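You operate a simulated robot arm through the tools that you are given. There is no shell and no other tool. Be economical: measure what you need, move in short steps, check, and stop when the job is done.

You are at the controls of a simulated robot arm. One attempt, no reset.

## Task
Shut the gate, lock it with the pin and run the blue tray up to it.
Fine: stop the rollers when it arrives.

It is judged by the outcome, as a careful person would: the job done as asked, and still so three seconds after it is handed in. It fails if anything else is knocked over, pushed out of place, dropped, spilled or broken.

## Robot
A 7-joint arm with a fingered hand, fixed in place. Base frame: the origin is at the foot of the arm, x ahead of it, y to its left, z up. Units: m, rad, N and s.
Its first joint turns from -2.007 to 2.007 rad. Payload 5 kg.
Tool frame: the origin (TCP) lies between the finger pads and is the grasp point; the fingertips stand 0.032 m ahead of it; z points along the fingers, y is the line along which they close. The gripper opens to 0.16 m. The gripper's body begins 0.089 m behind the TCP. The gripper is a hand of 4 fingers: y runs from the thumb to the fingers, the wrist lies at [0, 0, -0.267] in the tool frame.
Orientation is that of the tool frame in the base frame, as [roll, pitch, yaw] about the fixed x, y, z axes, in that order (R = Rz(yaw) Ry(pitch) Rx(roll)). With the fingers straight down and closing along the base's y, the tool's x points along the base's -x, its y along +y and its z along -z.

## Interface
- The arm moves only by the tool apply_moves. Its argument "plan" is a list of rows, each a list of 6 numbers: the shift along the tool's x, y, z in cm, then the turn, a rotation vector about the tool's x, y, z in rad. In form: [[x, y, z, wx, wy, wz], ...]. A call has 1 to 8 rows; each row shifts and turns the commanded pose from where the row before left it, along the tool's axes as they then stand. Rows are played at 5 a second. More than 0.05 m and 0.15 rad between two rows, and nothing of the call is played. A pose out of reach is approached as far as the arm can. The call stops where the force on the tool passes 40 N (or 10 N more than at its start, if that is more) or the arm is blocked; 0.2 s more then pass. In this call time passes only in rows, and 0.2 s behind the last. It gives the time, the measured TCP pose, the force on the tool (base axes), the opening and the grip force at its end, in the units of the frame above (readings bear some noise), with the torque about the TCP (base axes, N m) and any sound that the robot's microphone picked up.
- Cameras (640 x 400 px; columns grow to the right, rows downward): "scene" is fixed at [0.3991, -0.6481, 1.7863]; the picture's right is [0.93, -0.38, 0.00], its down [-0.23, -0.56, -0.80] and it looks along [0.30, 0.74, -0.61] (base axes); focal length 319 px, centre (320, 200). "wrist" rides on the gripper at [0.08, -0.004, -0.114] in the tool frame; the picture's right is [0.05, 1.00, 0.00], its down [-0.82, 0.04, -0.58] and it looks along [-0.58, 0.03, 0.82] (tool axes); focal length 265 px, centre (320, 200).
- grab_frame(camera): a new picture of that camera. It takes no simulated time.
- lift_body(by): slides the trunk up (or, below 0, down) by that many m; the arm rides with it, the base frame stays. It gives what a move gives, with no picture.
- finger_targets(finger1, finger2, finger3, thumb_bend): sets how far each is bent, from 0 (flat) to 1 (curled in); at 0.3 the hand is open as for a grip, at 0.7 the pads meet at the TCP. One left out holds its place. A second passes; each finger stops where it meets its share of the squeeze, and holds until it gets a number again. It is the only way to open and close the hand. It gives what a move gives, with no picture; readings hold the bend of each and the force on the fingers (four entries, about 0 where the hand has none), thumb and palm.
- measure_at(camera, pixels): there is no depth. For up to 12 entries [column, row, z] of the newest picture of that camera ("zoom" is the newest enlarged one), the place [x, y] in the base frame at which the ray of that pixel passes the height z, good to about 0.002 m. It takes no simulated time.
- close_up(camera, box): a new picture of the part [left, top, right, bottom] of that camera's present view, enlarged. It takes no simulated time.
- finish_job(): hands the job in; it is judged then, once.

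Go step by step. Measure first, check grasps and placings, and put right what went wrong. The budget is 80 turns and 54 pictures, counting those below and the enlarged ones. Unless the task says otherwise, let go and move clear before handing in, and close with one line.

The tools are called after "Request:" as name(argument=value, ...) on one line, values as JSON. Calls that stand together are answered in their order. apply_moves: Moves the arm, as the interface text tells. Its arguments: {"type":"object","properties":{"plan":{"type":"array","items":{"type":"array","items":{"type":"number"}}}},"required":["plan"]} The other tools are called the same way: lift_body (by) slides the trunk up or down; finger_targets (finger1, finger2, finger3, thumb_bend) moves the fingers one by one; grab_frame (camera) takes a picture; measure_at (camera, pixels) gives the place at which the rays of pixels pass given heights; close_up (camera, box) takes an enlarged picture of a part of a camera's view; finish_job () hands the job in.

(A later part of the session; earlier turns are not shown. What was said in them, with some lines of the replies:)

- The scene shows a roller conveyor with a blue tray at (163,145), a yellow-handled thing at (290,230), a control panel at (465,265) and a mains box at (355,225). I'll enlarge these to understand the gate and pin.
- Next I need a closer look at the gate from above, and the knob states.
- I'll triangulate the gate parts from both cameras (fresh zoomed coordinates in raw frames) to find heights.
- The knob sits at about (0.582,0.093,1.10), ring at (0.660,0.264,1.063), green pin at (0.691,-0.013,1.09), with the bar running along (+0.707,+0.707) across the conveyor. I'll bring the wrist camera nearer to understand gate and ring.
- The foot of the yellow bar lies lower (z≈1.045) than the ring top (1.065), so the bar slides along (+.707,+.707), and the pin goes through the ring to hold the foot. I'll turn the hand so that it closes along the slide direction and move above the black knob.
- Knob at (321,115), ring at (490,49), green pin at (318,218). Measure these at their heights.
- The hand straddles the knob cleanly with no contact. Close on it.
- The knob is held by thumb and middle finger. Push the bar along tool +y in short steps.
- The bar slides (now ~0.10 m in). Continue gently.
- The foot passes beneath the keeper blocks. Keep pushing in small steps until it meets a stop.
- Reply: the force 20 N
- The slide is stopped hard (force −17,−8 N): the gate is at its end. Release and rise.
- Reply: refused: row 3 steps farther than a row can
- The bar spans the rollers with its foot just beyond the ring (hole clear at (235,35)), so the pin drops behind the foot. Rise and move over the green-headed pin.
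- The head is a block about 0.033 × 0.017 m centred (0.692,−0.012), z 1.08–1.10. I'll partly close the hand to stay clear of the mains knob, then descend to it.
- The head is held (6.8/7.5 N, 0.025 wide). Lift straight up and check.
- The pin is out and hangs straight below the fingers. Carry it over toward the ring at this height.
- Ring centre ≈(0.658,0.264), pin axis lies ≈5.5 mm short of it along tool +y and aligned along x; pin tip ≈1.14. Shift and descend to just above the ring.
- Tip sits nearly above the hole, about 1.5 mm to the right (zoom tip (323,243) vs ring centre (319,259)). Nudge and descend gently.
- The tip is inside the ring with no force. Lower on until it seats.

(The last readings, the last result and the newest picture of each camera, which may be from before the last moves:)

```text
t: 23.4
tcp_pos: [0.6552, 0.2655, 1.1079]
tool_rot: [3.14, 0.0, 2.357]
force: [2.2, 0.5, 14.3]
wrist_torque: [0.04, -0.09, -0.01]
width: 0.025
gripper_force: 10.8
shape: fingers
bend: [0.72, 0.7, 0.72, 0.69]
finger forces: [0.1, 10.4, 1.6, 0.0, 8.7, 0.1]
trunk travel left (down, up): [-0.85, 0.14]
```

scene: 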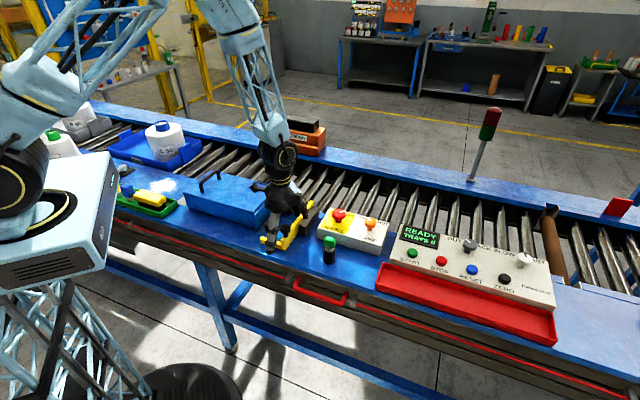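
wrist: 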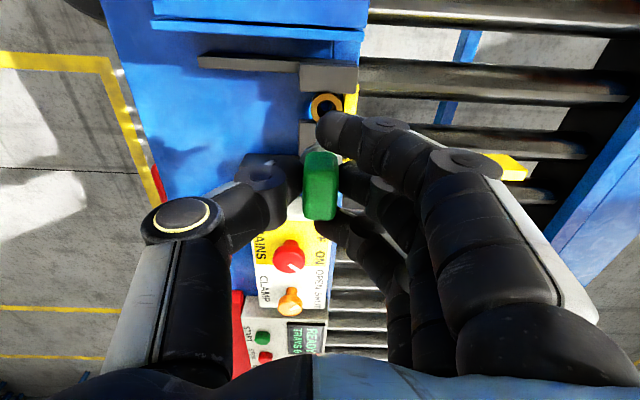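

Upward 14 N: the collar is seated. Release, rise and look.

Request:
finger_targets(finger1=0.45, finger2=0.45, finger3=0.45, thumb_bend=0.45)

Request:
apply_moves(plan=[[0, 0, -2, 0, 0, 0], [0, 0, -4, 0, 0, 0], [0, 0, -4, 0, 0, 0], [0, 0, -4, 0, 0, 0]])

Request:
close_up(camera="scene", box=[262, 165, 322, 225])

```text
t: 24.4
tcp_pos: [0.657, 0.2662, 1.1064]
tool_rot: [3.14, -0.001, 2.355]
force: [0.2, -0.1, 0.2]
wrist_torque: [0.02, 0.0, 0.0]
width: 0.1103
gripper_force: 0.0
shape: fingers
bend: [0.45, 0.45, 0.45, 0.45]
finger forces: [0.1, 0.1, 0.1, 0.1, 0.1, 0.0]
trunk travel left (down, up): [-0.85, 0.14]
```

```text
t: 25.4
tcp_pos: [0.6558, 0.2662, 1.2475]
tool_rot: [3.141, 0.001, 2.357]
force: [0.5, 0.0, -0.3]
wrist_torque: [0.01, -0.03, 0.0]
width: 0.1105
gripper_force: 0.0
shape: fingers
bend: [0.45, 0.45, 0.45, 0.45]
finger forces: [0.0, 0.0, 0.1, 0.0, 0.1, 0.0]
trunk travel left (down, up): [-0.85, 0.14]
```

```text
6.67 times, centred on (292, 195) of scene
```

zoom: 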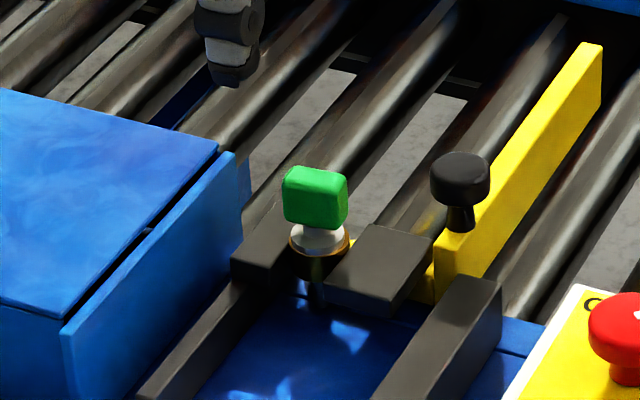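

The pin is seated with its shaft behind the foot; the gate is locked. Now move toward the control panel at safe height, and prepare a single pressing finger.

Request:
apply_moves(plan=[[-4.4, -1.8, 0, 0, 0, 0], [-4.4, -1.8, 0, 0, 0, 0], [-4.4, -1.8, 0, 0, 0, 0], [-4.4, -1.8, 0, 0, 0, 0], [-4.4, -1.8, 0, 0, 0, 0], [-4.4, -1.8, 0, 0, 0, 0], [-4.4, -1.8, 0, 0, 0, 0], [-4.4, -1.8, 0, 0, 0, 0]])

Request:
finger_targets(finger1=1.0, finger2=0.5, finger3=1.0, thumb_bend=1.0)

Request:
grab_frame(camera="wrist")

Request:
close_up(camera="scene", box=[320, 130, 560, 300])

```text
t: 27.2
tcp_pos: [0.8045, -0.0869, 1.2454]
tool_rot: [3.141, -0.004, 2.355]
force: [0.3, 0.2, 0.2]
wrist_torque: [0.02, 0.03, 0.0]
width: 0.1106
gripper_force: 0.1
shape: fingers
bend: [0.45, 0.45, 0.45, 0.45]
finger forces: [0.0, 0.0, 0.0, 0.0, 0.1, 0.1]
trunk travel left (down, up): [-0.85, 0.14]
```

```text
t: 28.2
tcp_pos: [0.8031, -0.084, 1.2463]
tool_rot: [3.141, -0.001, 2.354]
force: [0.1, 0.9, 0.1]
wrist_torque: [0.0, -0.01, 0.0]
width: 0.0501
gripper_force: 0.1
shape: fingers
bend: [1.0, 0.5, 1.0, 1.0]
finger forces: [0.1, 0.0, 0.0, 0.0, 0.0, 0.0]
trunk travel left (down, up): [-0.85, 0.14]
```

```text
15 pictures are left
```

wrist: 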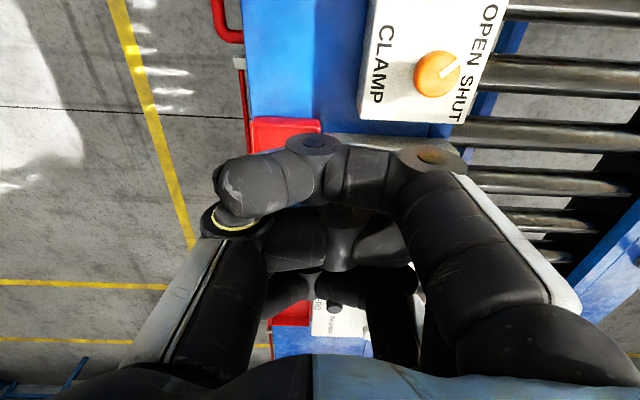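

```text
2.35 times, centred on (440, 215) of scene
```

zoom: 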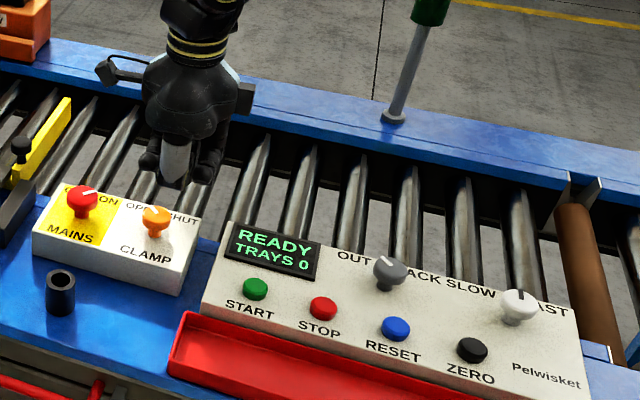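

READY, OUT and SLOW look set (pointers tilt to those labels), mains ON, clamp OPEN. START is at about (0.911,−0.130,1.073); move finger 2 above it and check.

Request:
apply_moves(plan=[[-3.63, 0, 0, 0, 0, 0], [-3.63, -0.1, 0, 0, 0, 0], [-3.63, -0.1, 0, 0, 0, 0], [0, 0, 3, 0, 0, 0], [0, 0, 3, 0, 0, 0], [0, 0, 3, 0, 0, 0], [0, 0, 2, 0, 0, 0]])

Request:
close_up(camera="scene", box=[370, 180, 490, 280])

```text
t: 29.8
tcp_pos: [0.8808, -0.1657, 1.136]
tool_rot: [3.141, -0.001, 2.356]
force: [-0.9, -0.1, -0.4]
wrist_torque: [0.0, -0.01, 0.01]
width: 0.0501
gripper_force: 0.0
shape: fingers
bend: [1.0, 0.5, 1.0, 1.0]
finger forces: [0.1, 0.1, 0.1, 0.1, 0.0, 0.1]
trunk travel left (down, up): [-0.85, 0.14]
```

```text
4.00 times, centred on (430, 230) of scene
```

zoom: 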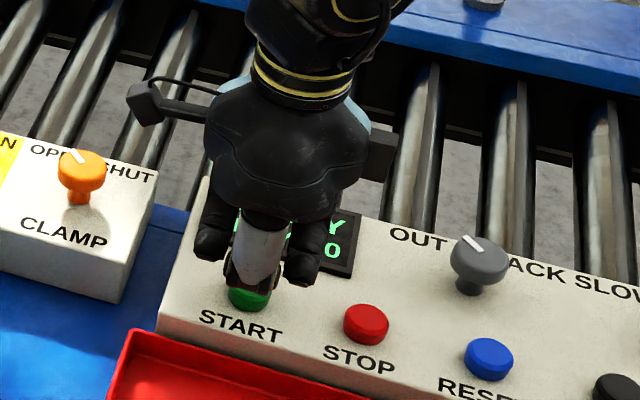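

Request:
measure_at(camera="scene", pixels=[[172.4, 171.9, 1.05], [202.4, 146.8, 1.08], [173.5, 162, 1.08], [110, 158, 1.05], [320.5, 166, 1.08]])

Request:
apply_moves(plan=[[0, 0, 1, 0, 0, 0], [0, 0, 0.8, 0, 0, 0], [0, 0, 0.6, 0, 0, 0]])

```text
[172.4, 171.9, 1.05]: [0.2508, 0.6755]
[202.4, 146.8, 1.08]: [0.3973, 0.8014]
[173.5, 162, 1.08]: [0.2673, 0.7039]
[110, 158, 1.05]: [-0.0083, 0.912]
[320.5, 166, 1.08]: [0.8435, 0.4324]
```

```text
t: 30.6
tcp_pos: [0.8795, -0.1639, 1.1126]
tool_rot: [3.142, 0.0, 2.359]
force: [-0.3, -0.6, 3.3]
wrist_torque: [0.06, -0.09, -0.02]
width: 0.0501
gripper_force: 1.3
shape: fingers
bend: [1.0, 0.5, 1.0, 1.0]
finger forces: [0.0, 2.8, 0.0, 0.0, 0.1, 0.1]
trunk travel left (down, up): [-0.85, 0.14]
heard: click
```

Finger 2 registered contact and a click was heard. Rise and shift 8 cm to hover over STOP, then check the tray.

Request:
apply_moves(plan=[[0, 0, -2, 0, 0, 0], [-4, 0, 0, 0, 0, 0], [-4, 0, 0, 0, 0, 0]])

Request:
grab_frame(camera="scene")

```text
t: 31.4
tcp_pos: [0.9369, -0.2201, 1.1313]
tool_rot: [3.141, 0.0, 2.357]
force: [0.8, 0.1, 0.6]
wrist_torque: [0.0, 0.02, 0.04]
width: 0.0501
gripper_force: 0.0
shape: fingers
bend: [1.0, 0.5, 1.0, 1.0]
finger forces: [0.0, 0.0, 0.0, 0.1, 0.0, 0.0]
trunk travel left (down, up): [-0.85, 0.14]
```

```text
12 pictures are left
```

scene: 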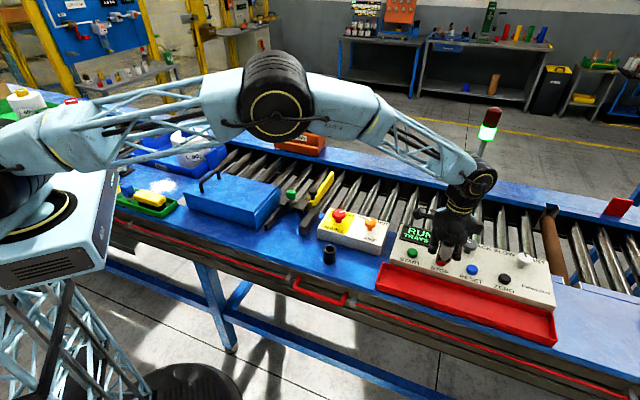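

It runs (display RUN, lamp green) and the tray moves toward the gate. Zoom to gauge its speed.

Request:
close_up(camera="scene", box=[140, 110, 350, 230])

```text
3.05 times, centred on (245, 170) of scene
```

zoom: 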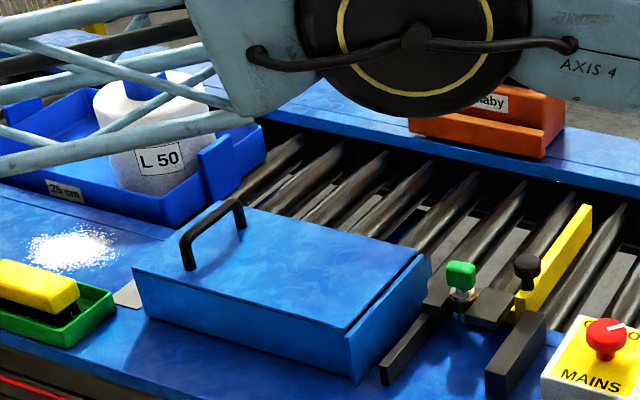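

Request:
measure_at(camera="scene", pixels=[[192.5, 178, 1.05], [227, 153, 1.05], [227, 146.5, 1.08]])

Request:
apply_moves(plan=[[0, 0, 0, 0, 0, 0], [0, 0, 0, 0, 0, 0], [0, 0, 0, 0, 0, 0], [0, 0, 0, 0, 0, 0], [0, 0, 0, 0, 0, 0], [0, 0, 0, 0, 0, 0], [0, 0, 0, 0, 0, 0]])

Request:
close_up(camera="scene", box=[140, 110, 350, 230])

```text
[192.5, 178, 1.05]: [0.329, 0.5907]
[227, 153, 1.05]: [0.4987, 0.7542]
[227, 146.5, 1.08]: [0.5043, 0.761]
```

```text
t: 33.0
tcp_pos: [0.9378, -0.2205, 1.1327]
tool_rot: [-3.141, 0.0, 2.355]
force: [-0.2, -0.5, 0.5]
wrist_torque: [0.01, 0.03, 0.0]
width: 0.0501
gripper_force: 0.1
shape: fingers
bend: [1.0, 0.5, 1.0, 1.0]
finger forces: [0.0, 0.1, 0.1, 0.0, 0.1, 0.1]
trunk travel left (down, up): [-0.85, 0.14]
```

```text
3.05 times, centred on (245, 170) of scene
```

zoom: 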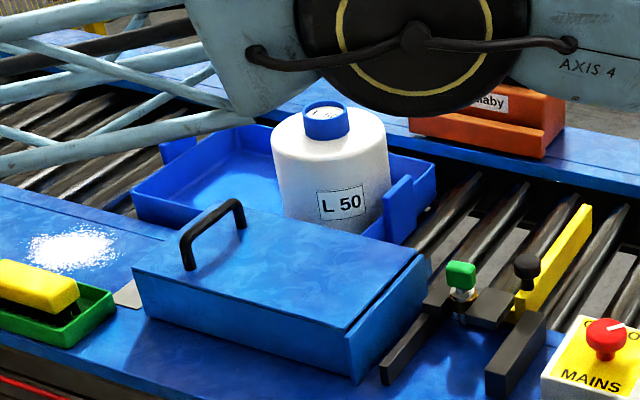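

The tray front is now at zoom (435,165), travelling about 0.14 m/s; roughly 0.25 m remain. Wait 1.2 s and look.

Request:
apply_moves(plan=[[0, 0, 0, 0, 0, 0], [0, 0, 0, 0, 0, 0], [0, 0, 0, 0, 0, 0], [0, 0, 0, 0, 0, 0], [0, 0, 0, 0, 0, 0]])

Request:
close_up(camera="scene", box=[140, 110, 350, 230])

```text
t: 34.2
tcp_pos: [0.9376, -0.2212, 1.1326]
tool_rot: [3.141, -0.001, 2.357]
force: [-0.3, 0.5, 0.6]
wrist_torque: [-0.01, 0.01, -0.01]
width: 0.0501
gripper_force: 0.0
shape: fingers
bend: [1.0, 0.5, 1.0, 1.0]
finger forces: [0.0, 0.1, 0.0, 0.1, 0.0, 0.1]
trunk travel left (down, up): [-0.85, 0.14]
```

```text
3.05 times, centred on (245, 170) of scene
```

zoom: 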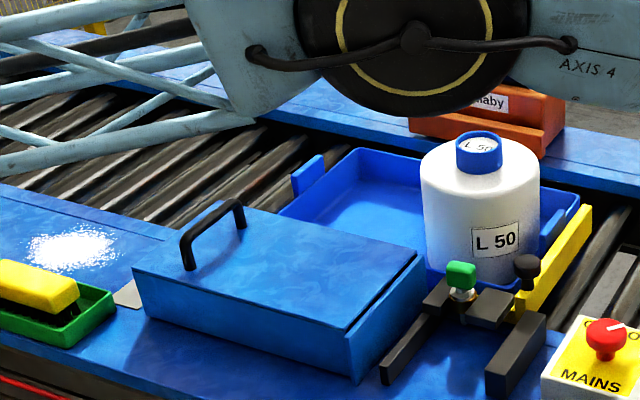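

The tray is within a centimetre or two of the gate. Press STOP now (one short delay row, then down).

Request:
apply_moves(plan=[[0, 0, 0, 0, 0, 0], [0, 0, 1, 0, 0, 0], [0, 0, 0.8, 0, 0, 0], [0, 0, 0.4, 0, 0, 0]])

Request:
grab_frame(camera="scene")

```text
t: 35.2
tcp_pos: [0.9356, -0.2198, 1.1108]
tool_rot: [-3.142, 0.001, 2.356]
force: [0.5, -0.1, 4.7]
wrist_torque: [0.16, -0.16, -0.01]
width: 0.0504
gripper_force: 1.9
shape: fingers
bend: [1.0, 0.5, 1.0, 1.0]
finger forces: [0.0, 4.4, 0.0, 0.1, 0.0, 0.0]
trunk travel left (down, up): [-0.85, 0.14]
heard: click
```

```text
8 pictures are left
```

scene: 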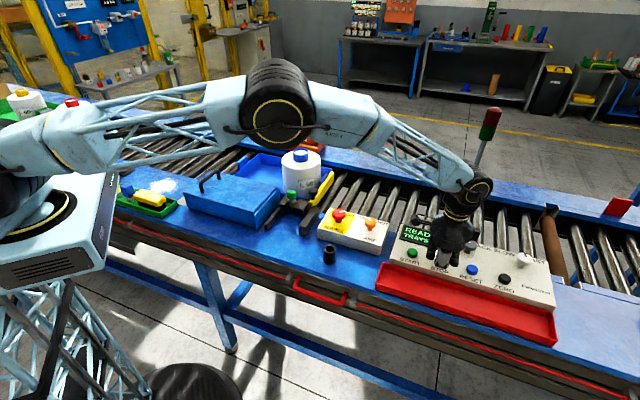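

STOP clicked, the lamp is dark and the display shows READY. Move the hand up clear and inspect the tray against the gate.

Request:
apply_moves(plan=[[0, 0, -2, 0, 0, 0], [0, 0, -4, 0, 0, 0], [0, 0, -4, 0, 0, 0], [0, 0, -4, 0, 0, 0]])

Request:
close_up(camera="scene", box=[220, 140, 350, 230])

Request:
close_up(camera="scene", box=[370, 200, 560, 310])

```text
t: 36.2
tcp_pos: [0.9346, -0.219, 1.251]
tool_rot: [3.141, 0.0, 2.357]
force: [-0.6, 0.0, -0.2]
wrist_torque: [0.02, -0.02, 0.0]
width: 0.0502
gripper_force: 0.2
shape: fingers
bend: [1.0, 0.5, 1.0, 1.0]
finger forces: [0.0, 0.1, 0.1, 0.0, 0.0, 0.0]
trunk travel left (down, up): [-0.85, 0.14]
```

```text
4.44 times, centred on (285, 185) of scene
```

zoom: 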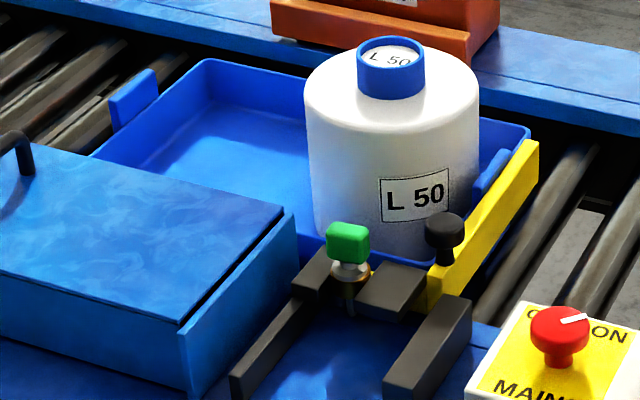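

```text
3.37 times, centred on (465, 255) of scene
```

zoom: 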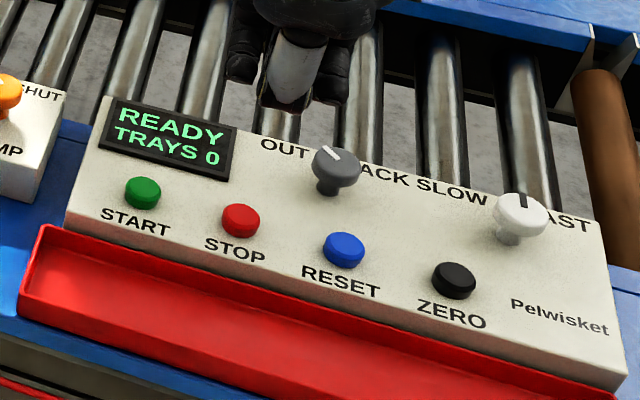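

The blue tray moved only about 7 mm over the last half second of running, so it is resting square against the gate. The pin is in and the rollers are stopped (READY). The hand is clear, so I'm handing in.

Request:
finish_job()

```text
The job is handed in.
```

The gate is shut and locked with the pin. The blue tray is resting against it, the bottle is still upright, and the rollers are stopped.
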